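You operate a simulated robot arm through the tools that you are given. There is no shell and no other tool.

You are at the controls of a simulated robot arm. One attempt, no reset.

Task
At 3 bar, click the switch knob round till its lamp lights.
Fine: set the bar with the air knob; stop at the first mark where the lamp is lit; then air knob to zero and vent the test panel.

The check looks at the end state, three seconds after you hand in, the way a careful person would. Anything else that was tipped, shoved, dropped, spilled or broken makes it a failure.

Robot
A 6-joint arm with a two-finger parallel gripper, fixed in place. Base frame: the origin is on the floor under the middle of its stand, x ahead of it, y to its left, z up. Readings come in m, rad, newtons and seconds.
With the tool pointing down near the work surface it reaches from about 0.34 to 0.86 m from the base axis. Its first joint turns from -2.007 to 2.007 rad. Payload 3.43 kg.
The tool frame sits at the grasp point between the pads (the TCP): z along the fingers, y along the line on which they close. The tips reach 0.034 m beyond it. Largest opening 0.128 m; finger width 0.024, thickness 0.012; the body of the gripper, 0.048 by 0.13 m, starts 0.096 m behind the TCP.
Orientation is told as [roll, pitch, yaw] about the base's x, y, z axes, in that order, counted from this pose: with the fingers straight down and closing along the base's y, the tool's x points along the base's -x, its y along +y and its z along -z.

Tools
- The arm moves only by the tool jog_arm. Its arguments are lists of equal length, an entry for each row: "translation": the shift along the tool's x, y, z in units of 20 mm (1.0 is 20 mm), a list of three; "dr": the turn, a rotation vector about the tool's x, y, z in units of 6 degrees (1.0 is 6 degrees), a list of three; "fingers": the gripper command, from -1 (fully open) to 1 (shut), values between in proportion. In form: {"translation": [[dx, dy, dz], ...], "dr": [[wx, wy, wz], ...], "fingers": [fingers, ...]}. A call has 1 to 20 rows; each row shifts and turns the commanded pose from where the row before left it, along the tool's axes as they then stand. A call with a number of a shift or a turn outside -1 to 1 is refused whole. Rows are played at 5 a second. More than 0.05 m and 0.15 rad between two rows, or a gripper value outside its range, and nothing of the call is played. Where a pose cannot be reached the arm comes as near as it can. A force on the tool above 40 N (or 10 N above the force at the start of the call, whichever is more), or a blocked arm, ends the call early, and 0.2 s more pass. Each finger travels about 0.108 m/s and halts on what it meets, pressing with about 34 N; the grip force reading is that of the motor and also rises with nothing between the fingers. The clock runs only during rows and for 0.2 s after the last one: add rows that do not move to give the fingers time. It gives the time, the measured TCP pose, the force on the tool (base axes), the opening and the grip force at its end, in the units of the frame above (readings bear some noise), with the torque about the TCP (base axes, N m) and any sound that the robot's microphone picked up.
- Cameras (640 x 400 px; columns grow to the right, rows downward): "scene" is fixed at [0.2205, 0.6489, 1.6468]; the picture's right is [-0.63, -0.78, 0.00], its down [-0.67, 0.55, -0.49] and it looks along [0.38, -0.31, -0.87] (base axes); focal length 310 px, centre (320, 200). "wrist" rides on the gripper at [0.076, -0.011, -0.16] in the tool frame; the picture's right is [0.15, 0.99, 0.00], its down [-0.88, 0.13, -0.46] and it looks along [-0.45, 0.07, 0.89] (tool axes); focal length 234 px, centre (320, 200). There is no depth. A picture from a camera that has moved, and an enlarged one, comes with that camera's place and axes in the base frame and with its lens.
- snapshot(camera): a new picture of that camera. It takes no simulated time.
- slide_trunk(by): moves the trunk up (or, below 0, down) by that many m; the arm rides with it, the base frame stays. It gives what a move gives, with no picture.
- inspect(camera, box): a new picture of the part [left, top, right, bottom] of that camera's present view, enlarged. It takes no simulated time.
- finish_job(): hands the job in; it is judged then, once.

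Nothing tells you positions but the pictures and the camera data. Unless the task says otherwise, let go and move clear before handing in.

The tools are called after "Request:" as name(argument=value, ...) on one line, values as JSON. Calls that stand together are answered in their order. jog_arm: Moves the arm, as the interface text tells. Its arguments: {"type":"object","properties":{"translation":{"type":"array","items":{"type":"array","items":{"type":"number"}}},"dr":{"type":"array","items":{"type":"array","items":{"type":"number"}}},"fingers":{"type":"array","items":{"type":"number"}}},"required":["translation","dr","fingers"]} The other tools are called the same way: slide_trunk (by) moves the trunk up or down; snapshot (camera) takes a picture; inspect (camera, box) takes an enlarged picture of a part of a camera's view; finish_job () hands the job in.

At the start:

```text
time_s: 0.0
position: [0.3912, 0.4112, 1.1941]
orientation: [0.0, 0.001, 0.001]
wrist_force: [-0.3, -0.3, -0.8]
torque: [-0.01, -0.02, -0.02]
width: 0.128
gripper_force: 0.1
trunk travel left (down, up): [-0.7, 0.09]
```

scene: 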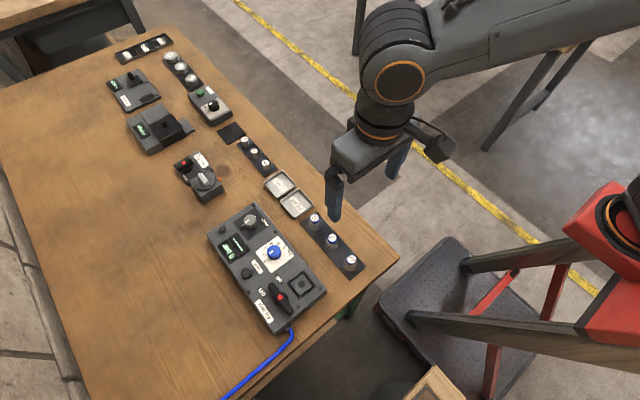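
wrist: 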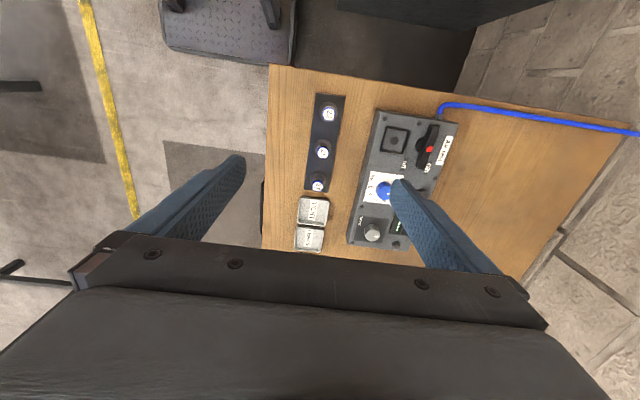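

I see a bench with several panels; the nearest one has a blue knob, a grey knob and a red lever with a blue air hose. I'll enlarge the views before moving anything.

Request:
inspect(camera="scene", box=[190, 190, 350, 340])

Request:
inspect(camera="scene", box=[90, 20, 290, 210])

Request:
inspect(camera="wrist", box=[260, 80, 480, 260])

```text
2.67 times, centred on (270, 265) of scene
camera zoom: at [0.2205, 0.6489, 1.6468], right [-0.63, -0.78, 0.0], down [-0.67, 0.55, -0.49], along [0.38, -0.31, -0.87], focal length 827 px, centre (453, 27)
```

zoom: 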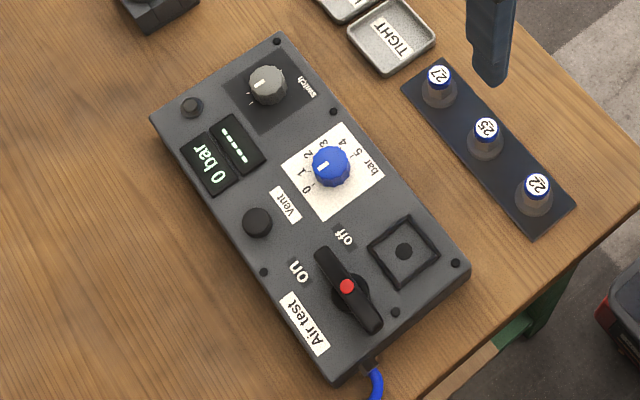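

```text
2.11 times, centred on (190, 115) of scene
camera zoom: at [0.2205, 0.6489, 1.6468], right [-0.63, -0.78, 0.0], down [-0.67, 0.55, -0.49], along [0.38, -0.31, -0.87], focal length 653 px, centre (594, 379)
```

zoom: 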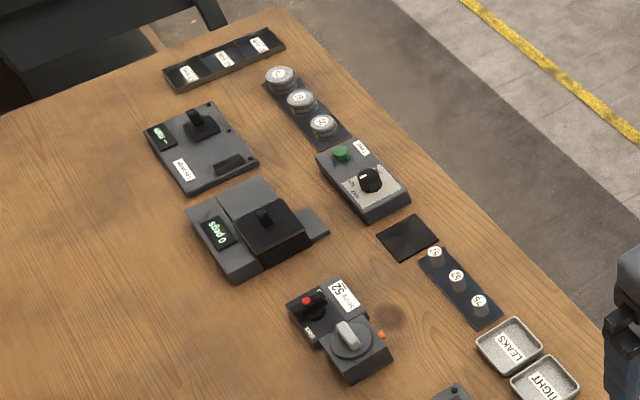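

```text
2.22 times, centred on (370, 170) of wrist
camera zoom: at [0.3151, 0.3997, 1.3527], right [-0.15, 0.99, 0.0], down [0.88, 0.13, 0.46], along [0.45, 0.07, -0.89], focal length 520 px, centre (209, 267)
```

zoom: 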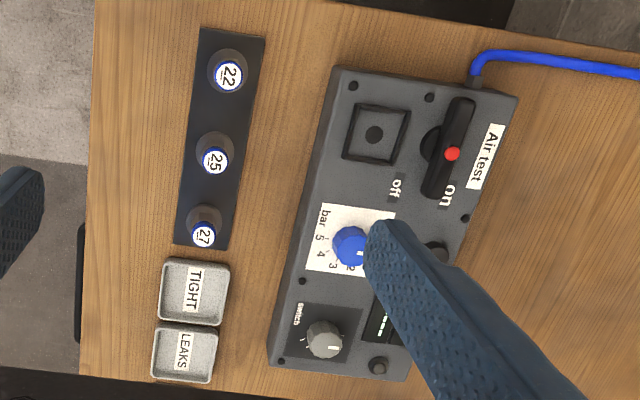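

The "Air test" panel has the blue air knob near (0.505, 0.568), the grey switch knob near (0.615, 0.570), the Vent button near (0.51, 0.65) and the on/off lever near (0.40, 0.62). I'll move the wrist camera over it, well above, for a close look.

Request:
jog_arm(translation=[[0, 1, 0.5], [0, 1, 0.5], [0, 1, 0.5], [0, 1, 0.5], [0, 1, 0.5], [0, 1, 0.5], [0, 1, 0.5], [0, 1, 0.5], [0, 0, 0]], dr=[[0, 0, 0], [0, 0, 0], [0, 0, 0], [0, 0, 0], [0, 0, 0], [0, 0, 0], [0, 0, 0], [0, 0, 0], [0, 0, 0]], fingers=[-1, -1, -1, -1, -1, -1, -1, -1, -1])

Request:
snapshot(camera="wrist")

Request:
inspect(camera="wrist", box=[220, 60, 440, 220])

```text
time_s: 2.0
position: [0.3927, 0.5722, 1.1111]
orientation: [-0.001, -0.002, 0.0]
wrist_force: [0.3, -0.4, -1.0]
torque: [0.01, -0.01, 0.01]
width: 0.1281
gripper_force: 0.0
trunk travel left (down, up): [-0.7, 0.09]
```

```text
taken
camera wrist: at [0.3166, 0.5606, 1.2706], right [-0.15, 0.99, 0.0], down [0.88, 0.13, 0.46], along [0.45, 0.07, -0.89], focal length 234 px, centre (320, 200)
```

wrist: 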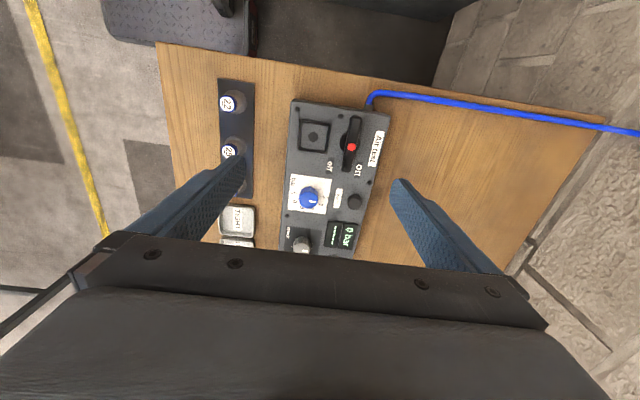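

```text
2.50 times, centred on (330, 140) of wrist
camera zoom: at [0.3166, 0.5606, 1.2706], right [-0.15, 0.99, 0.0], down [0.88, 0.13, 0.46], along [0.45, 0.07, -0.89], focal length 585 px, centre (295, 350)
```

zoom: 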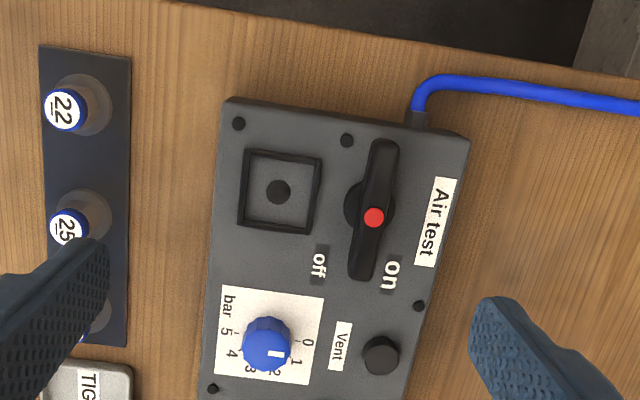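

The panel text reads along +x. The lever bar lies along the panel between "off" and "on". I'll zoom in on the displays, lever, dial and switch to read the fine marks.

Request:
inspect(camera="scene", box=[225, 200, 275, 240])

Request:
inspect(camera="scene", box=[250, 230, 300, 270])

Request:
inspect(camera="scene", box=[250, 270, 310, 320])

Request:
inspect(camera="wrist", box=[280, 160, 380, 260])

```text
10.00 times, centred on (250, 220) of scene
camera zoom: at [0.2205, 0.6489, 1.6468], right [-0.63, -0.78, 0.0], down [-0.67, 0.55, -0.49], along [0.38, -0.31, -0.87], focal length 3102 px, centre (1020, 0)
```

zoom: 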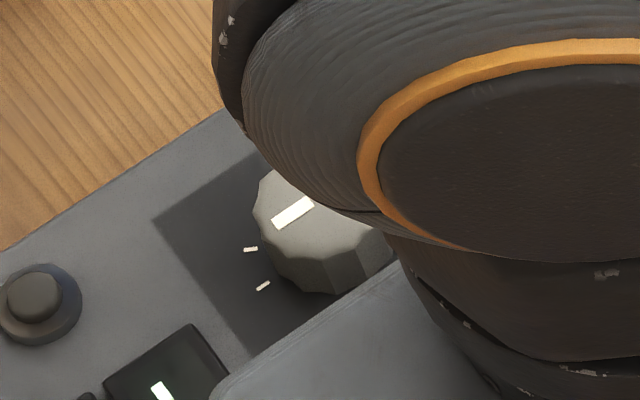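

```text
10.00 times, centred on (275, 250) of scene
camera zoom: at [0.2205, 0.6489, 1.6468], right [-0.63, -0.78, 0.0], down [-0.67, 0.55, -0.49], along [0.38, -0.31, -0.87], focal length 3102 px, centre (770, -300)
```

zoom: 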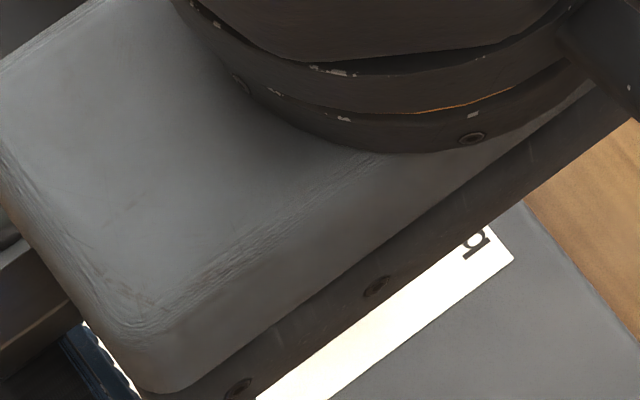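

```text
8.00 times, centred on (280, 295) of scene
camera zoom: at [0.2205, 0.6489, 1.6468], right [-0.63, -0.78, 0.0], down [-0.67, 0.55, -0.49], along [0.38, -0.31, -0.87], focal length 2482 px, centre (640, -560)
```

zoom: 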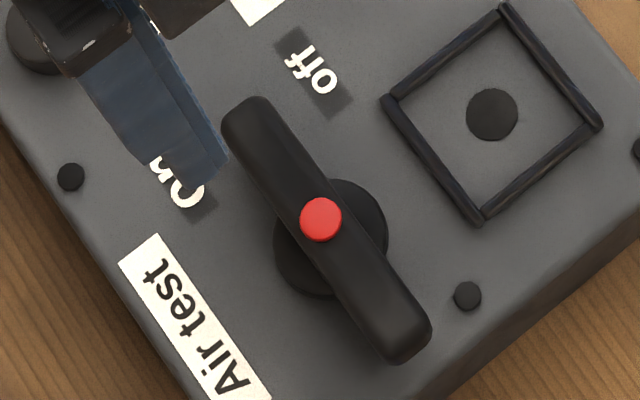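

```text
4.00 times, centred on (330, 210) of wrist
camera zoom: at [0.3166, 0.5606, 1.2706], right [-0.15, 0.99, 0.0], down [0.88, 0.13, 0.46], along [0.45, 0.07, -0.89], focal length 937 px, centre (280, 160)
```

zoom: 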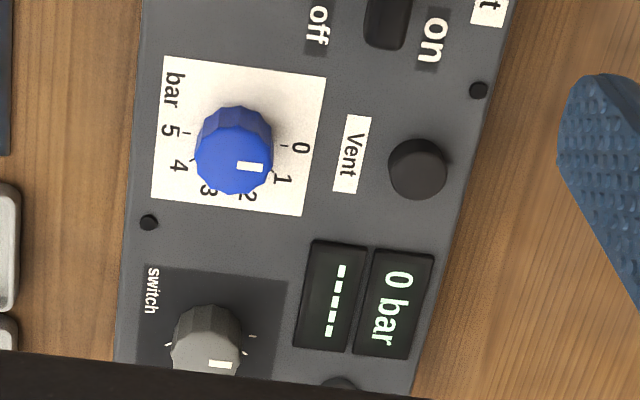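

I put the panel surface at z ≈ 0.886, the blue knob axis at about (0.505, 0.568) and the switch at about (0.608, 0.567). I'll move the camera over the switch to see its marks and the lamp.

Request:
jog_arm(translation=[[-0.9, 0, 0.4], [-0.9, 0, 0.4], [-0.9, 0, 0.4], [-0.9, 0, 0.4], [-0.9, 0, 0.4], [-0.9, 0, 0.4], [-0.9, 0, 0.4], [0, 0, 0]], dr=[[0, 0, 0], [0, 0, 0], [0, 0, 0], [0, 0, 0], [0, 0, 0], [0, 0, 0], [0, 0, 0], [0, 0, 0]], fingers=[-1, -1, -1, -1, -1, -1, -1, -1])

Request:
snapshot(camera="wrist")

Request:
inspect(camera="wrist", box=[260, 130, 400, 230])

Request:
snapshot(camera="scene")

```text
time_s: 3.8
position: [0.5172, 0.5725, 1.0566]
orientation: [-0.001, 0.002, 0.0]
wrist_force: [0.1, 0.0, -0.3]
torque: [-0.03, -0.01, -0.01]
width: 0.1281
gripper_force: 0.1
trunk travel left (down, up): [-0.7, 0.09]
```

```text
taken
camera wrist: at [0.4407, 0.56, 1.2159], right [-0.15, 0.99, 0.0], down [0.88, 0.13, 0.46], along [0.45, 0.07, -0.89], focal length 234 px, centre (320, 200)
```

wrist: 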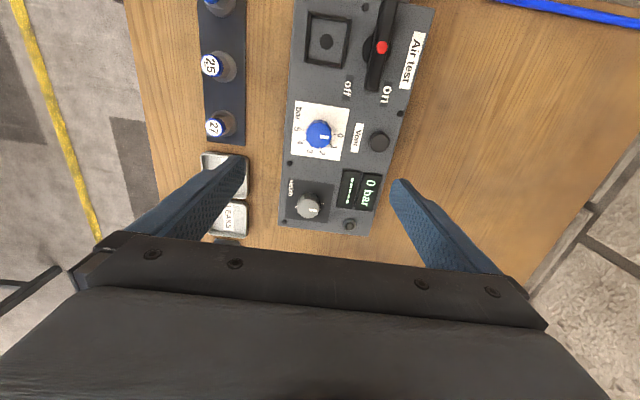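

```text
4.00 times, centred on (330, 180) of wrist
camera zoom: at [0.4407, 0.56, 1.2159], right [-0.15, 0.99, 0.0], down [0.88, 0.13, 0.46], along [0.45, 0.07, -0.89], focal length 937 px, centre (280, 280)
```

zoom: 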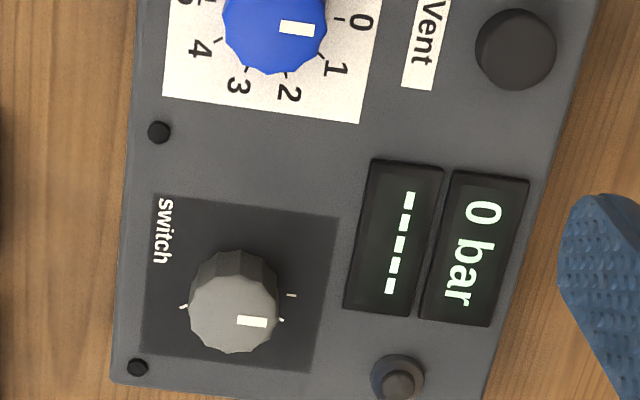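

```text
taken
```

scene: 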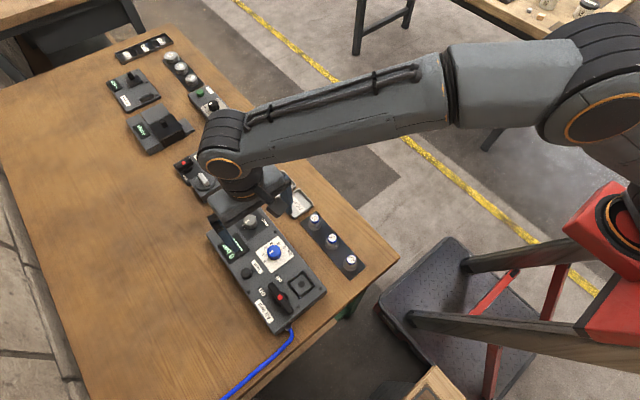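

The switch has marks round it with its pointer near the first mark, and its lamp is dark. The display reads 0 bar. I'll take finer views of the blue knob and switch to pin their centres.

Request:
inspect(camera="wrist", box=[280, 100, 360, 150])

Request:
inspect(camera="wrist", box=[270, 175, 350, 225])

Request:
inspect(camera="scene", box=[215, 200, 315, 265])

```text
8.00 times, centred on (320, 125) of wrist
camera zoom: at [0.4407, 0.56, 1.2159], right [-0.15, 0.99, 0.0], down [0.88, 0.13, 0.46], along [0.45, 0.07, -0.89], focal length 1873 px, centre (320, 800)
```

zoom: 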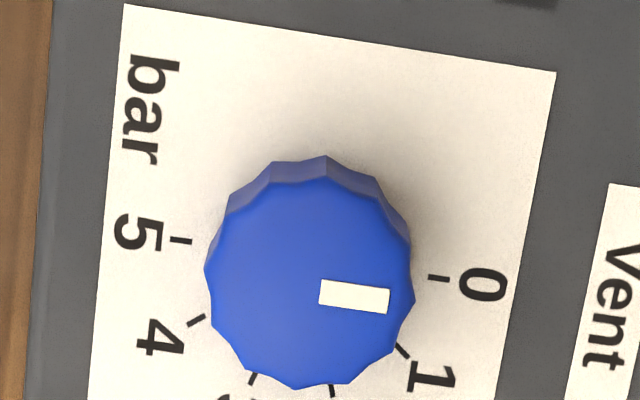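

```text
8.00 times, centred on (310, 200) of wrist
camera zoom: at [0.4407, 0.56, 1.2159], right [-0.15, 0.99, 0.0], down [0.88, 0.13, 0.46], along [0.45, 0.07, -0.89], focal length 1873 px, centre (400, 200)
```

zoom: 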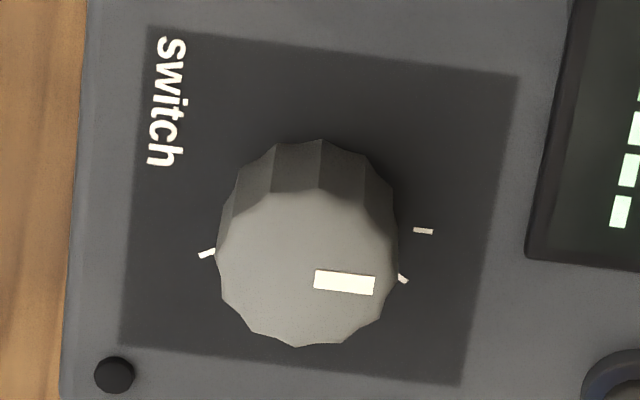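

```text
6.15 times, centred on (265, 232) of scene
camera zoom: at [0.2205, 0.6489, 1.6468], right [-0.63, -0.78, 0.0], down [-0.67, 0.55, -0.49], along [0.38, -0.31, -0.87], focal length 1909 px, centre (658, 0)
```

zoom: 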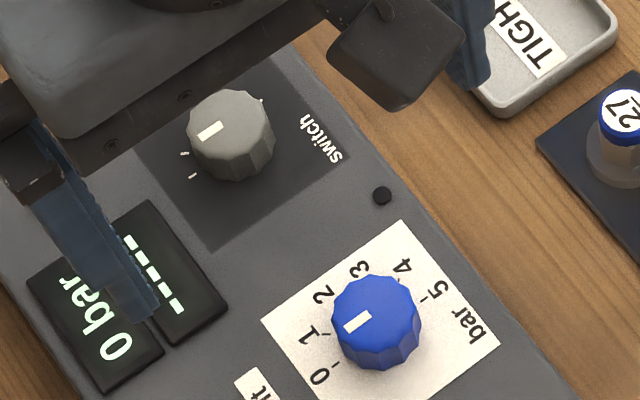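

The blue knob is about 34 mm across, its axis at (0.505, 0.568) and top z ≈ 0.905, with 36° per bar increasing clockwise. The switch axis is at (0.615, 0.569) with six marks 30° apart. I'll centre over the blue knob, narrow the fingers and yaw counter-clockwise 54°, so the 108° turn is balanced.

Request:
jog_arm(translation=[[0.61, -0.225, 0], [0, 0, 0.5], [0, 0, 0.5], [0, 0, 0.5], [0, 0, 0.5], [0, 0, 0.5], [0, 0, 0], [0, 0, 0], [0, 0, 0], [0, 0, 0], [0, 0, 0]], dr=[[0, 0, 0], [0, 0, -1], [0, 0, -1], [0, 0, -1], [0, 0, -1], [0, 0, -1], [0, 0, -1], [0, 0, -1], [0, 0, -1], [0, 0, -1], [0, 0, 0]], fingers=[0.06, 0.06, 0.06, 0.06, 0.06, 0.06, 0.06, 0.06, 0.06, 0.06, 0.06])

Request:
snapshot(camera="wrist")

Request:
snapshot(camera="scene")

```text
time_s: 6.2
position: [0.5052, 0.5673, 1.009]
orientation: [0.0, -0.001, 0.943]
wrist_force: [0.5, 0.1, 0.0]
torque: [0.01, -0.02, -0.01]
width: 0.0603
gripper_force: 0.0
trunk travel left (down, up): [-0.7, 0.09]
```

```text
taken
camera wrist: at [0.4694, 0.4983, 1.1675], right [-0.89, 0.46, 0.0], down [0.41, 0.79, 0.46], along [0.21, 0.4, -0.89], focal length 234 px, centre (320, 200)
```

wrist: 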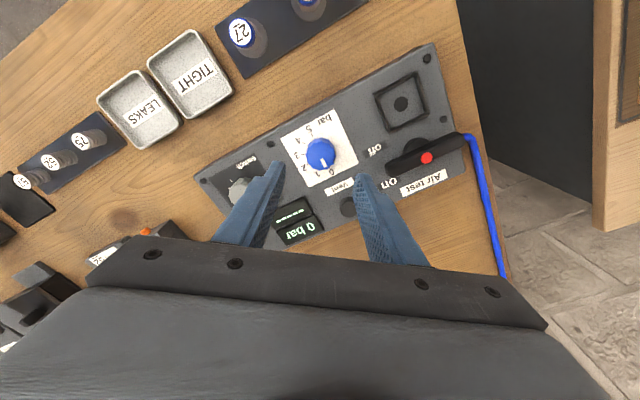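

```text
taken
```

scene: 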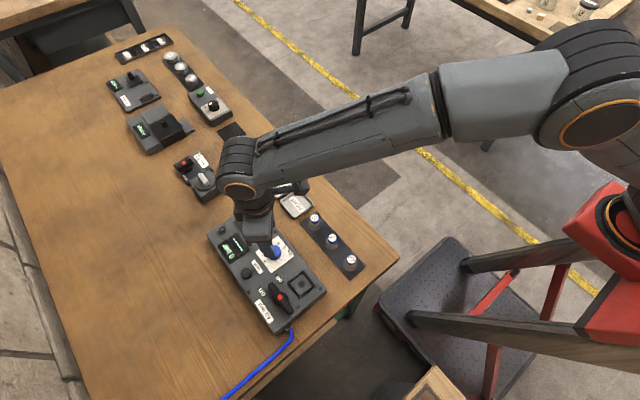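

From this yaw the wrist camera can see the display past the fingers. I'll check the knob centre precisely from here before descending.

Request:
inspect(camera="wrist", box=[280, 125, 360, 175])

Request:
inspect(camera="scene", box=[220, 220, 320, 285])

```text
8.00 times, centred on (320, 150) of wrist
camera zoom: at [0.4694, 0.4983, 1.1675], right [-0.89, 0.46, 0.0], down [0.41, 0.79, 0.46], along [0.21, 0.4, -0.89], focal length 1873 px, centre (320, 600)
```

zoom: 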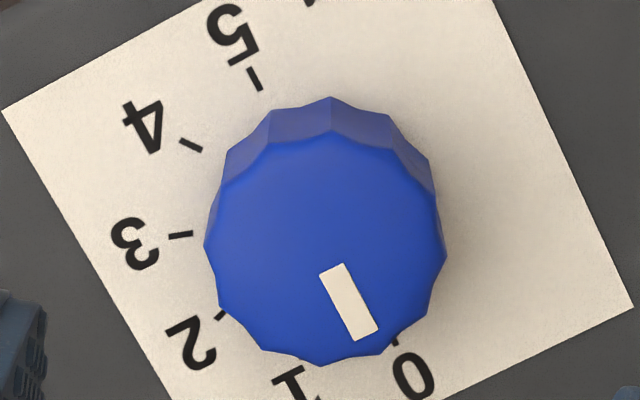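

```text
6.15 times, centred on (270, 252) of scene
camera zoom: at [0.2205, 0.6489, 1.6468], right [-0.63, -0.78, 0.0], down [-0.67, 0.55, -0.49], along [0.38, -0.31, -0.87], focal length 1909 px, centre (628, -123)
```

zoom: 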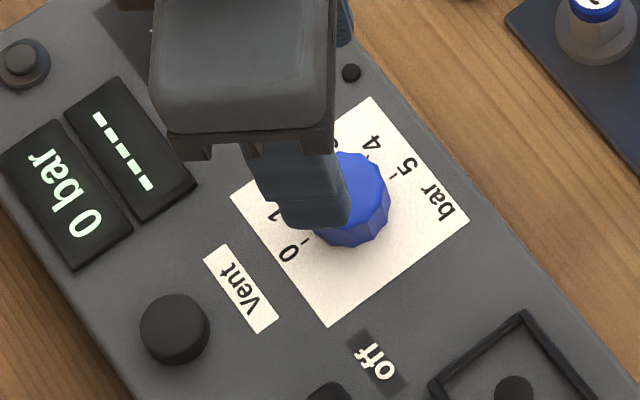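

The knob centre checks out at (0.5045, 0.568), within 1 mm of the tool axis. I'll descend so the tips stop a few millimetres above the panel.

Request:
jog_arm(translation=[[0, 0, 0.9], [0, 0, 0.9], [0, 0, 0.9], [0, 0, 0.9], [0, 0, 0.7], [0, 0, 0]], dr=[[0, 0, 0], [0, 0, 0], [0, 0, 0], [0, 0, 0], [0, 0, 0], [0, 0, 0]], fingers=[0.06, 0.06, 0.06, 0.06, 0.06, 0.06])

Request:
snapshot(camera="wrist")

Request:
inspect(camera="scene", box=[220, 220, 320, 285])

```text
time_s: 7.6
position: [0.506, 0.5676, 0.9243]
orientation: [0.0, 0.0, 0.942]
wrist_force: [-0.6, 0.6, 0.0]
torque: [0.03, -0.01, -0.01]
width: 0.0604
gripper_force: 0.1
trunk travel left (down, up): [-0.7, 0.09]
```

```text
taken
camera wrist: at [0.4703, 0.4995, 1.0827], right [-0.89, 0.46, 0.0], down [0.41, 0.79, 0.46], along [0.21, 0.4, -0.89], focal length 234 px, centre (320, 200)
```

wrist: 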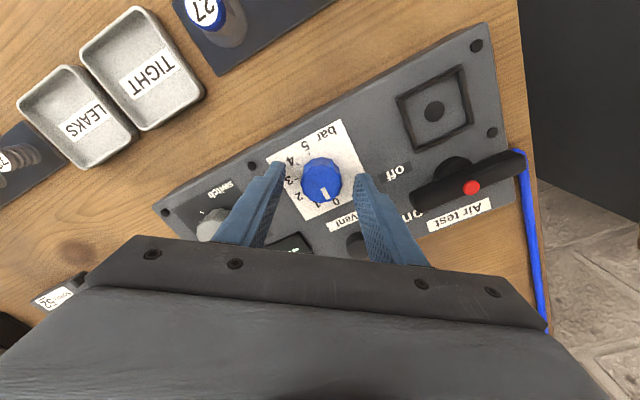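

```text
6.15 times, centred on (270, 252) of scene
camera zoom: at [0.2205, 0.6489, 1.6468], right [-0.63, -0.78, 0.0], down [-0.67, 0.55, -0.49], along [0.38, -0.31, -0.87], focal length 1909 px, centre (628, -123)
```

zoom: 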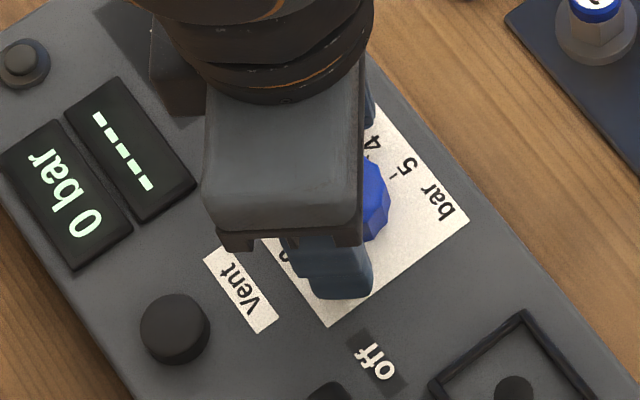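

The fingers straddle the knob with no contact, and the scene camera sees the display and lamp. Next I'll close on the knob and check that it holds.

Request:
jog_arm(translation=[[0, 0, 0], [0, 0, 0], [0, 0, 0]], dr=[[0, 0, 0], [0, 0, 0], [0, 0, 0]], fingers=[0.5, 0.6, 0.6])

Request:
snapshot(camera="wrist")

```text
time_s: 8.4
position: [0.505, 0.5671, 0.9243]
orientation: [-0.001, 0.0, 0.943]
wrist_force: [-4.6, 4.2, -1.7]
torque: [0.37, 0.02, 0.01]
width: 0.0336
gripper_force: 44.9
trunk travel left (down, up): [-0.7, 0.09]
```

```text
taken
camera wrist: at [0.4695, 0.5001, 1.0828], right [-0.89, 0.46, 0.0], down [0.41, 0.79, 0.46], along [0.21, 0.4, -0.89], focal length 234 px, centre (320, 200)
```

wrist: 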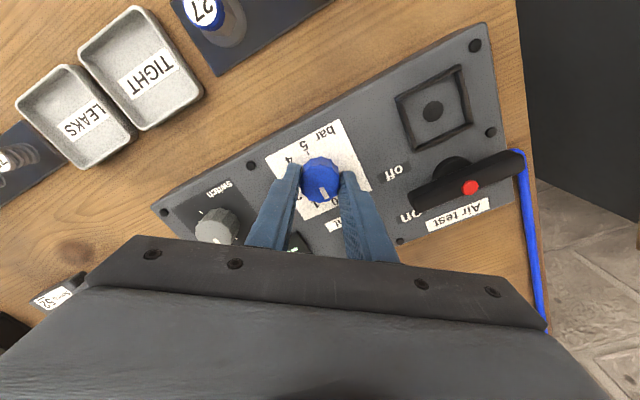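

The grip is firm at 33.6 mm width, with a small side force that fits a ~1 mm offset. I'll trim that and turn clockwise 36°, the first bar, to see how the display responds.

Request:
jog_arm(translation=[[0, 0.05, 0], [0, 0, 0], [0, 0, 0], [0, 0, 0], [0, 0, 0], [0, 0, 0], [0, 0, 0], [0, 0, 0]], dr=[[0, 0, 0], [0, 0, 1], [0, 0, 1], [0, 0, 1], [0, 0, 1], [0, 0, 1], [0, 0, 1], [0, 0, 0]], fingers=[0.6, 0.6, 0.6, 0.6, 0.6, 0.6, 0.6, 0.6])

Request:
snapshot(camera="wrist")

Request:
inspect(camera="scene", box=[200, 200, 320, 280])

```text
time_s: 10.2
position: [0.5063, 0.5675, 0.9245]
orientation: [0.002, -0.002, 0.312]
wrist_force: [8.3, 15.7, 21.0]
torque: [-0.08, 0.53, 0.01]
width: 0.0331
gripper_force: 45.3
trunk travel left (down, up): [-0.7, 0.09]
```

```text
taken
camera wrist: at [0.4359, 0.5333, 1.0825], right [-0.44, 0.9, 0.0], down [0.8, 0.39, 0.46], along [0.41, 0.2, -0.89], focal length 234 px, centre (320, 200)
```

wrist: 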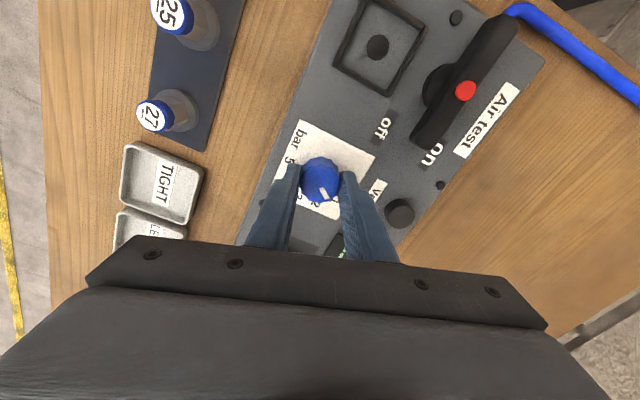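

```text
5.00 times, centred on (260, 240) of scene
camera zoom: at [0.2205, 0.6489, 1.6468], right [-0.63, -0.78, 0.0], down [-0.67, 0.55, -0.49], along [0.38, -0.31, -0.87], focal length 1551 px, centre (620, 0)
```

zoom: 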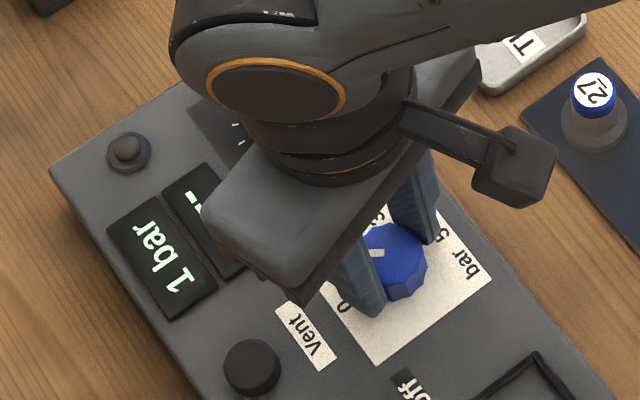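

The display now reads 1 bar, so the lever can stay as it is. Strain has built up at the wrist, so I'll open slightly to relieve it and read the free pose before re-gripping.

Request:
jog_arm(translation=[[0, 0, 0], [0, 0, 0], [0, 0, 0]], dr=[[0, 0, 0], [0, 0, 0], [0, 0, 0]], fingers=[0.3, 0.3, 0.3])

Request:
inspect(camera="wrist", box=[270, 130, 370, 220])

Request:
inspect(camera="scene", box=[200, 200, 320, 280])

```text
time_s: 11.0
position: [0.5044, 0.566, 0.9227]
orientation: [0.0, 0.0, 0.314]
wrist_force: [-1.1, 0.6, -0.5]
torque: [0.0, -0.03, 0.01]
width: 0.0449
gripper_force: 0.1
trunk travel left (down, up): [-0.7, 0.09]
```

```text
4.44 times, centred on (320, 175) of wrist
camera zoom: at [0.4356, 0.5324, 1.0806], right [-0.44, 0.9, 0.0], down [0.8, 0.4, 0.46], along [0.41, 0.2, -0.89], focal length 1041 px, centre (320, 311)
```

zoom: 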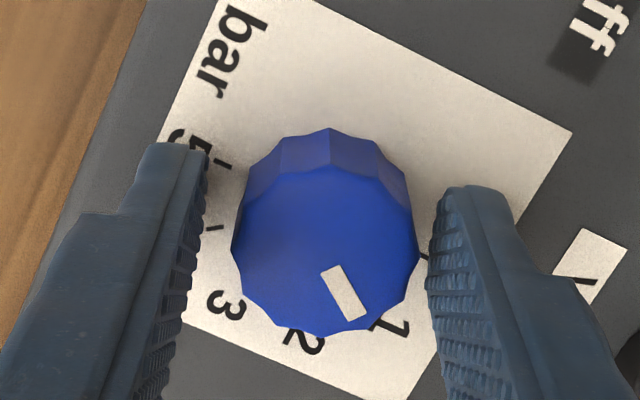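

```text
5.00 times, centred on (260, 240) of scene
camera zoom: at [0.2205, 0.6489, 1.6468], right [-0.63, -0.78, 0.0], down [-0.67, 0.55, -0.49], along [0.38, -0.31, -0.87], focal length 1551 px, centre (620, 0)
```

zoom: 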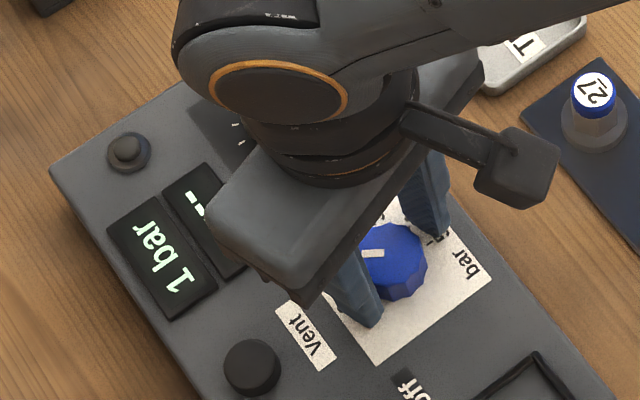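

The free pose sits about 2 mm off the knob axis. I'll re-centre, re-grip and turn a further 36° toward 2 bar.

Request:
jog_arm(translation=[[-0.05, 0.08, 0], [0, 0, 0], [0, 0, 0], [0, 0, 0], [0, 0, 0], [0, 0, 0], [0, 0, 0], [0, 0, 0], [0, 0, 0], [0, 0, 0], [0, 0, 0]], dr=[[0, 0, 0], [0, 0, 0], [0, 0, 0], [0, 0, 0], [0, 0, 1], [0, 0, 1], [0, 0, 1], [0, 0, 1], [0, 0, 1], [0, 0, 1], [0, 0, 0]], fingers=[0.3, 0.3, 0.55, 0.55, 0.55, 0.55, 0.55, 0.55, 0.55, 0.55, 0.55])

Request:
inspect(camera="scene", box=[200, 200, 320, 280])

Request:
snapshot(camera="wrist")

```text
time_s: 13.4
position: [0.5066, 0.5675, 0.9229]
orientation: [0.003, -0.001, -0.316]
wrist_force: [21.3, -20.2, 6.5]
torque: [-0.83, -0.74, 0.06]
width: 0.0333
gripper_force: 45.3
trunk travel left (down, up): [-0.7, 0.09]
```

```text
5.00 times, centred on (260, 240) of scene
camera zoom: at [0.2205, 0.6489, 1.6468], right [-0.63, -0.78, 0.0], down [-0.67, 0.55, -0.49], along [0.38, -0.31, -0.87], focal length 1551 px, centre (620, 0)
```

zoom: 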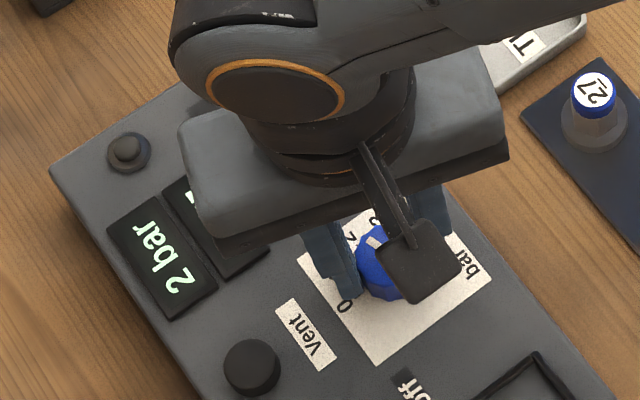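

```text
taken
camera wrist: at [0.4298, 0.5802, 1.0809], right [0.17, 0.99, 0.0], down [0.88, -0.15, 0.46], along [0.45, -0.08, -0.89], focal length 234 px, centre (320, 200)
```

wrist: 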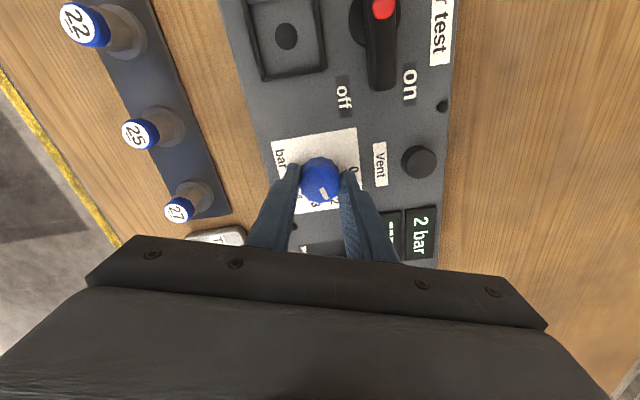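

The display reads 2 bar. Lateral force has built up again, so I'll release, read the free pose and re-centre before the last 36°.

Request:
jog_arm(translation=[[0, 0, 0], [0, 0, 0], [0, 0, 0]], dr=[[0, 0, 0], [0, 0, 0], [0, 0, 0]], fingers=[0.3, 0.3, 0.3])

Request:
inspect(camera="wrist", box=[270, 130, 370, 220])

Request:
inspect(camera="scene", box=[200, 200, 320, 280])

```text
time_s: 14.2
position: [0.5035, 0.5694, 0.9213]
orientation: [0.001, -0.001, -0.314]
wrist_force: [0.4, 0.1, -0.2]
torque: [0.01, -0.01, -0.03]
width: 0.0448
gripper_force: 0.1
trunk travel left (down, up): [-0.7, 0.09]
```

```text
4.44 times, centred on (320, 175) of wrist
camera zoom: at [0.428, 0.5818, 1.08], right [0.17, 0.99, 0.0], down [0.88, -0.15, 0.46], along [0.45, -0.08, -0.89], focal length 1041 px, centre (320, 311)
```

zoom: 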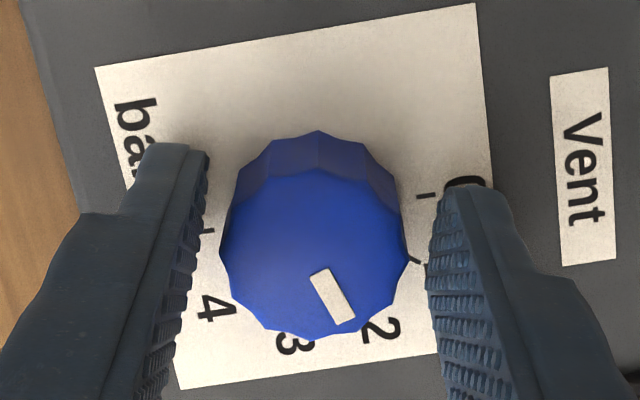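

```text
5.00 times, centred on (260, 240) of scene
camera zoom: at [0.2205, 0.6489, 1.6468], right [-0.63, -0.78, 0.0], down [-0.67, 0.55, -0.49], along [0.38, -0.31, -0.87], focal length 1551 px, centre (620, 0)
```

zoom: 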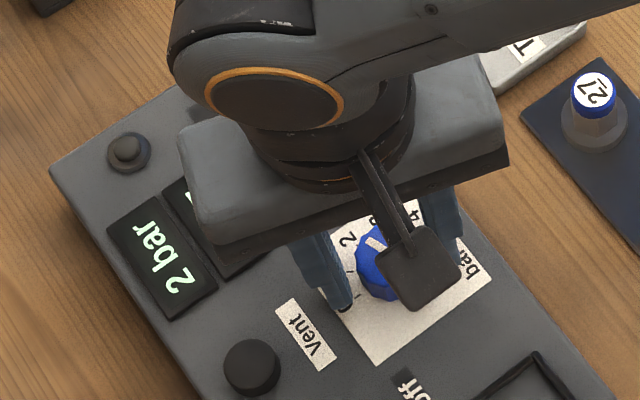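

Still 2 bar after release. I'll re-centre by about 2 mm, lift 2 mm to keep the tips off the panel, then re-grip and turn the last 36°.

Request:
jog_arm(translation=[[-0.08, -0.06, -0.1], [0, 0, 0], [0, 0, 0], [0, 0, 0], [0, 0, 0], [0, 0, 0], [0, 0, 0], [0, 0, 0], [0, 0, 0], [0, 0, 0], [0, 0, 0]], dr=[[0, 0, 0], [0, 0, 0], [0, 0, 0], [0, 0, 0], [0, 0, 1], [0, 0, 1], [0, 0, 1], [0, 0, 1], [0, 0, 1], [0, 0, 1], [0, 0, 0]], fingers=[0.3, 0.3, 0.55, 0.55, 0.55, 0.55, 0.55, 0.55, 0.55, 0.55, 0.55])

Request:
inspect(camera="scene", box=[200, 200, 320, 280])

Request:
snapshot(camera="wrist")

```text
time_s: 16.6
position: [0.5068, 0.5686, 0.9229]
orientation: [-0.004, -0.002, -0.943]
wrist_force: [-5.1, 6.1, -8.8]
torque: [0.57, 0.39, 0.02]
width: 0.0333
gripper_force: 45.0
trunk travel left (down, up): [-0.7, 0.09]
```

```text
5.00 times, centred on (260, 240) of scene
camera zoom: at [0.2205, 0.6489, 1.6468], right [-0.63, -0.78, 0.0], down [-0.67, 0.55, -0.49], along [0.38, -0.31, -0.87], focal length 1551 px, centre (620, 0)
```

zoom: 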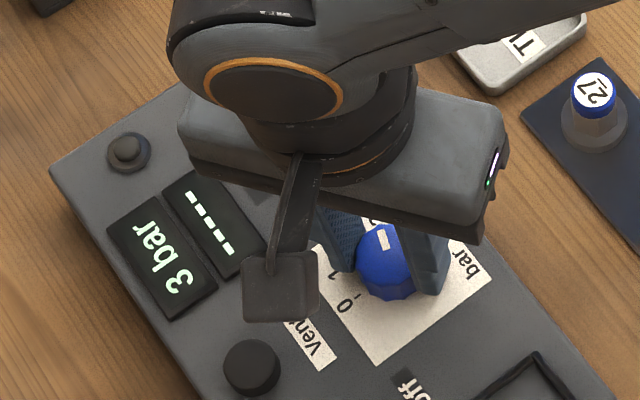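

```text
taken
camera wrist: at [0.4516, 0.6223, 1.0821], right [0.72, 0.7, 0.0], down [0.62, -0.64, 0.46], along [0.32, -0.33, -0.89], focal length 234 px, centre (320, 200)
```

wrist: 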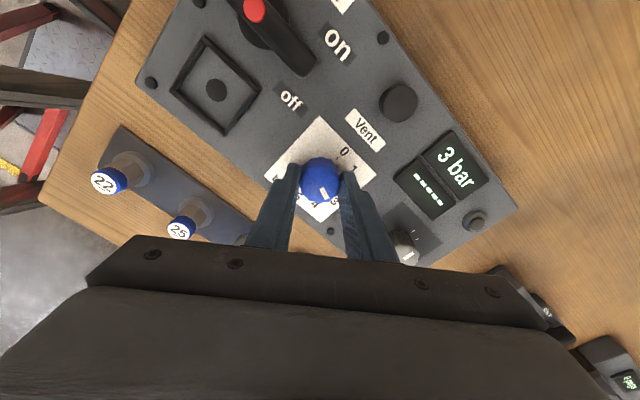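

The display reads 3 bar and the lamp is dark. I'll open the fingers and rise straight up, then check the pointer and display.

Request:
jog_arm(translation=[[0, 0, 0], [0, 0, 0], [0, 0, -0.8], [0, 0, -1], [0, 0, -1], [0, 0, -1], [0, 0, 0]], dr=[[0, 0, 0], [0, 0, 0], [0, 0, 0], [0, 0, 0], [0, 0, 0], [0, 0, 0], [0, 0, 0]], fingers=[0.06, 0.06, 0.06, 0.06, 0.06, 0.06, 0.06])

Request:
snapshot(camera="wrist")

Request:
inspect(camera="wrist", box=[280, 120, 480, 245])

```text
time_s: 18.2
position: [0.5064, 0.5657, 0.9997]
orientation: [0.0, 0.001, -0.943]
wrist_force: [0.9, -1.3, 0.5]
torque: [-0.01, 0.01, 0.0]
width: 0.0605
gripper_force: 0.1
trunk travel left (down, up): [-0.7, 0.09]
```

```text
taken
camera wrist: at [0.4521, 0.6214, 1.1591], right [0.71, 0.7, 0.0], down [0.62, -0.64, 0.46], along [0.32, -0.33, -0.89], focal length 234 px, centre (320, 200)
```

wrist: 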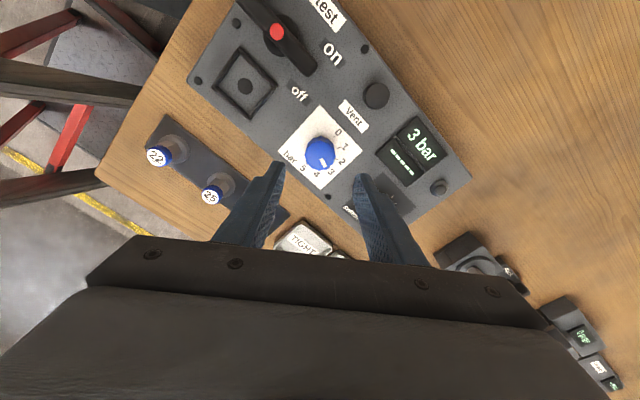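

```text
3.20 times, centred on (380, 182) of wrist
camera zoom: at [0.4521, 0.6214, 1.1591], right [0.71, 0.7, 0.0], down [0.62, -0.64, 0.46], along [0.32, -0.33, -0.89], focal length 749 px, centre (128, 256)
```

zoom: 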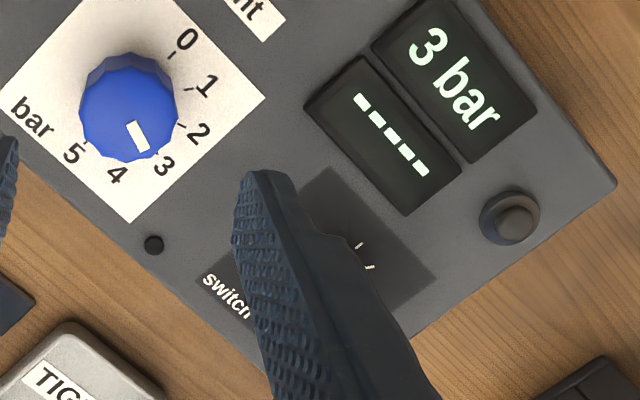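

The pointer sits on 3 and the display reads 3 bar. Next I'll move over to the switch knob at (0.615, 0.569) at this safe height and turn the tool back counter-clockwise.

Request:
jog_arm(translation=[[-0.614, 0.896, -0.2], [-0.614, 0.896, 0], [-0.614, 0.896, 0], [-0.614, 0.896, 0], [-0.614, 0.896, 0], [0, 0, 0]], dr=[[0, 0, 0], [0, 0, 0], [0, 0, 0], [0, 0, 0], [0, 0, 0], [0, 0, 0]], fingers=[0.1, 0.1, 0.1, 0.1, 0.1, 0.1])

Request:
jog_arm(translation=[[0, 0, 0], [0, 0, 0], [0, 0, 0], [0, 0, 0], [0, 0, 0], [0, 0, 0], [0, 0, 0], [0, 0, 0], [0, 0, 0], [0, 0, 0], [0, 0, 0], [0, 0, 0], [0, 0, 0], [0, 0, 0], [0, 0, 0], [0, 0, 0], [0, 0, 0], [0, 0, 0], [0, 0, 0]], dr=[[0, 0, -1], [0, 0, -1], [0, 0, -1], [0, 0, -1], [0, 0, -1], [0, 0, -1], [0, 0, -1], [0, 0, -1], [0, 0, -1], [0, 0, -1], [0, 0, -1], [0, 0, -1], [0, 0, -1], [0, 0, -1], [0, 0, -1], [0, 0, -1], [0, 0, -1], [0, 0, -1], [0, 0, 0]], fingers=[0.1, 0.1, 0.1, 0.1, 0.1, 0.1, 0.1, 0.1, 0.1, 0.1, 0.1, 0.1, 0.1, 0.1, 0.1, 0.1, 0.1, 0.1, 0.1])

Request:
snapshot(camera="wrist")

Request:
snapshot(camera="scene")

```text
time_s: 19.6
position: [0.6163, 0.5703, 1.0034]
orientation: [0.0, -0.001, -0.941]
wrist_force: [-0.2, 0.0, -0.6]
torque: [-0.01, 0.0, 0.02]
width: 0.0577
gripper_force: 0.1
trunk travel left (down, up): [-0.7, 0.09]
```

```text
time_s: 23.6
position: [0.6158, 0.5701, 1.0043]
orientation: [0.0, 0.001, 0.943]
wrist_force: [0.8, 0.3, 0.2]
torque: [0.0, -0.03, -0.03]
width: 0.0575
gripper_force: 0.0
trunk travel left (down, up): [-0.7, 0.09]
```

```text
taken
camera wrist: at [0.5789, 0.5022, 1.1633], right [-0.89, 0.46, 0.0], down [0.41, 0.79, 0.46], along [0.21, 0.4, -0.89], focal length 234 px, centre (320, 200)
```

wrist: 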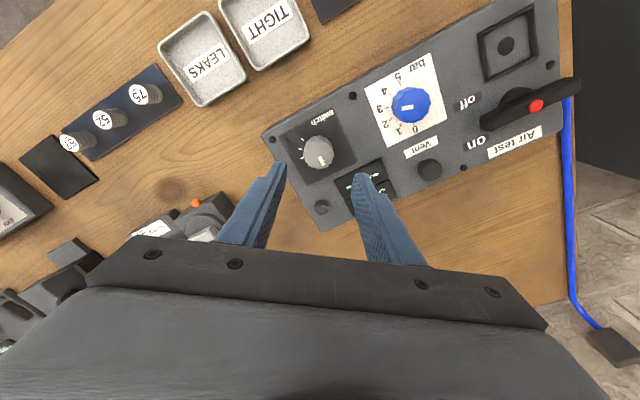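

```text
taken
```

scene: 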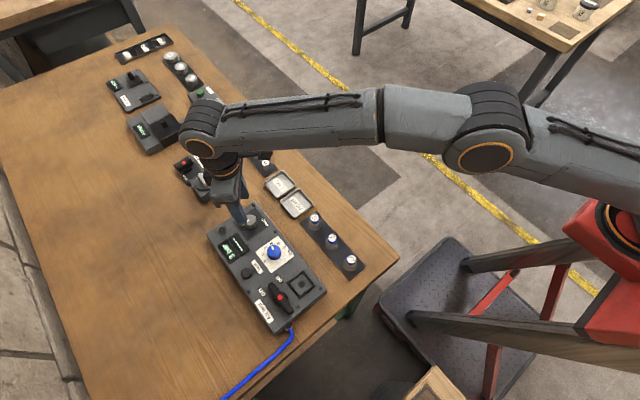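

The tool is over the switch knob and the wrist camera shows the switch with its marks and the lamp. I'll zoom in to pin the knob centre, the marks and the lamp.

Request:
inspect(camera="wrist", box=[270, 110, 370, 220])

Request:
inspect(camera="scene", box=[200, 195, 300, 265])

```text
3.64 times, centred on (320, 165) of wrist
camera zoom: at [0.5789, 0.5022, 1.1633], right [-0.89, 0.46, 0.0], down [0.41, 0.79, 0.46], along [0.21, 0.4, -0.89], focal length 852 px, centre (320, 327)
```

zoom: 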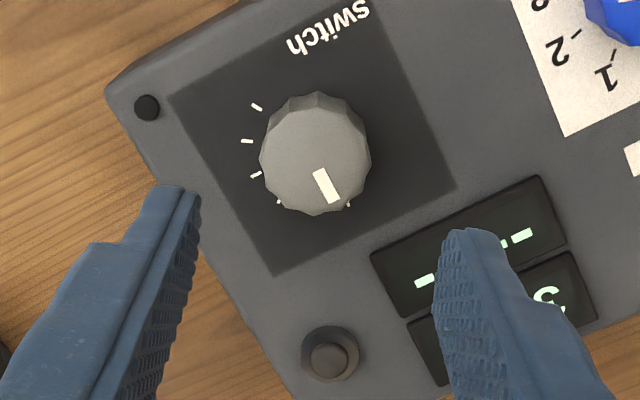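

```text
5.71 times, centred on (250, 230) of scene
camera zoom: at [0.2205, 0.6489, 1.6468], right [-0.63, -0.78, 0.0], down [-0.67, 0.55, -0.49], along [0.38, -0.31, -0.87], focal length 1773 px, centre (720, 29)
```

zoom: 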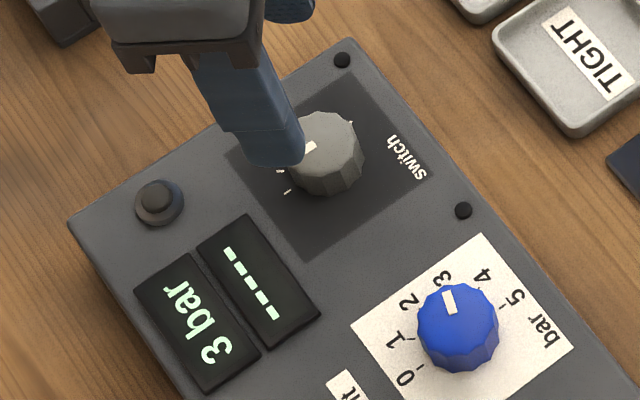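

All six marks are visible, with the pointer on the first. The switch axis is at about (0.6145, 0.568), so I'll trim 2.5 mm, narrow the fingers and descend around the knob.

Request:
jog_arm(translation=[[0.12, -0.01, 0.6], [0, 0, 0.9], [0, 0, 0.9], [0, 0, 0.9], [0, 0, 0.7], [0, 0, 0]], dr=[[0, 0, 0], [0, 0, 0], [0, 0, 0], [0, 0, 0], [0, 0, 0], [0, 0, 0]], fingers=[0.2, 0.2, 0.2, 0.2, 0.2, 0.2])

Request:
inspect(camera="wrist", box=[270, 130, 370, 220])

Request:
inspect(camera="scene", box=[200, 195, 300, 265])

```text
time_s: 25.0
position: [0.6124, 0.5689, 0.9238]
orientation: [0.0, 0.001, 0.942]
wrist_force: [0.4, 0.7, -0.2]
torque: [0.01, -0.01, 0.01]
width: 0.0512
gripper_force: 0.2
trunk travel left (down, up): [-0.7, 0.09]
```

```text
4.44 times, centred on (320, 175) of wrist
camera zoom: at [0.5764, 0.5014, 1.0826], right [-0.89, 0.46, 0.0], down [0.41, 0.79, 0.46], along [0.21, 0.4, -0.89], focal length 1041 px, centre (320, 311)
```

zoom: 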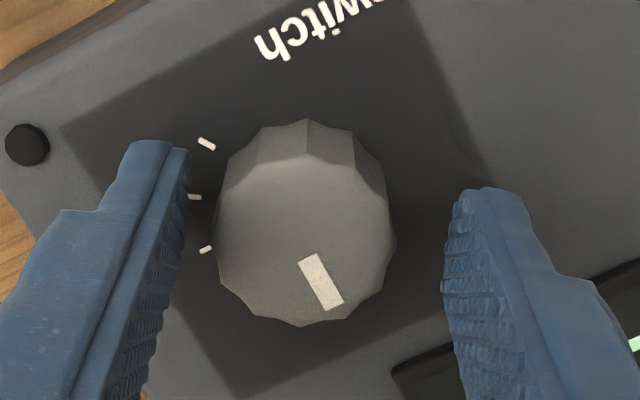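

```text
5.71 times, centred on (250, 230) of scene
camera zoom: at [0.2205, 0.6489, 1.6468], right [-0.63, -0.78, 0.0], down [-0.67, 0.55, -0.49], along [0.38, -0.31, -0.87], focal length 1773 px, centre (720, 29)
```

zoom: 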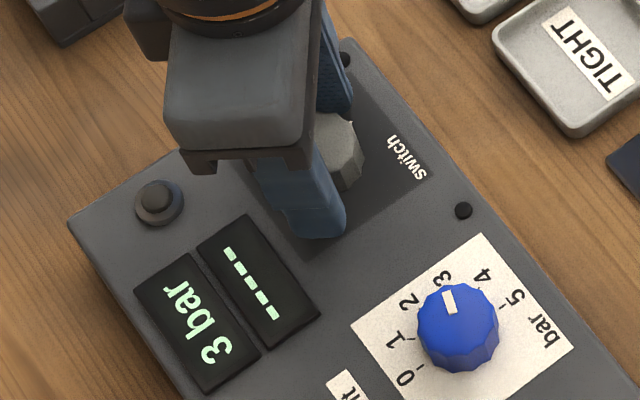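

The knob sits about 2 mm to one side between the fingers. I'll centre on it, close, and turn clockwise 30° for one click.

Request:
jog_arm(translation=[[0, -0.11, 0], [0, 0, 0], [0, 0, 0], [0, 0, 0], [0, 0, 0], [0, 0, 0], [0, 0, 0], [0, 0, 0], [0, 0, 0], [0, 0, 0]], dr=[[0, 0, 0], [0, 0, 0], [0, 0, 0], [0, 0, 0], [0, 0, 1], [0, 0, 1], [0, 0, 1], [0, 0, 1], [0, 0, 1], [0, 0, 0]], fingers=[0.2, 0.2, 0.55, 0.55, 0.55, 0.55, 0.55, 0.55, 0.55, 0.55])

Request:
inspect(camera="wrist", box=[250, 130, 430, 250])

Request:
inspect(camera="scene", box=[200, 195, 300, 265])

```text
time_s: 27.2
position: [0.6144, 0.5665, 0.9251]
orientation: [0.0, -0.001, 0.418]
wrist_force: [-6.1, -1.2, 4.8]
torque: [-0.37, 0.78, 0.05]
width: 0.0334
gripper_force: 45.2
trunk travel left (down, up): [-0.7, 0.09]
```

```text
3.33 times, centred on (340, 190) of wrist
camera zoom: at [0.5491, 0.5263, 1.083], right [-0.53, 0.85, 0.0], down [0.75, 0.48, 0.46], along [0.39, 0.24, -0.89], focal length 781 px, centre (253, 233)
```

zoom: 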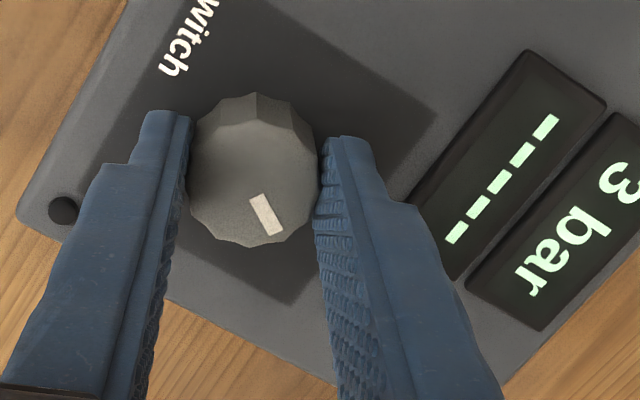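

```text
5.71 times, centred on (250, 230) of scene
camera zoom: at [0.2205, 0.6489, 1.6468], right [-0.63, -0.78, 0.0], down [-0.67, 0.55, -0.49], along [0.38, -0.31, -0.87], focal length 1773 px, centre (720, 29)
```

zoom: 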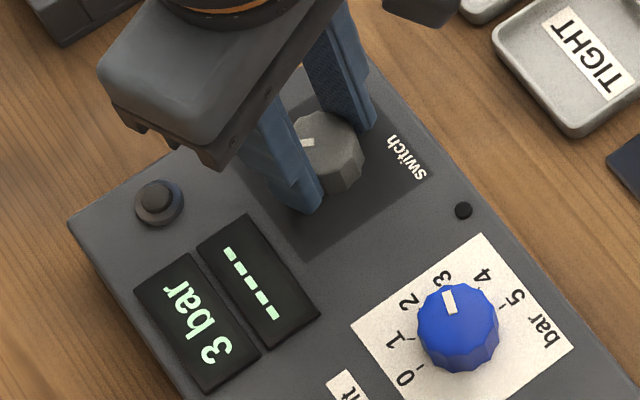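

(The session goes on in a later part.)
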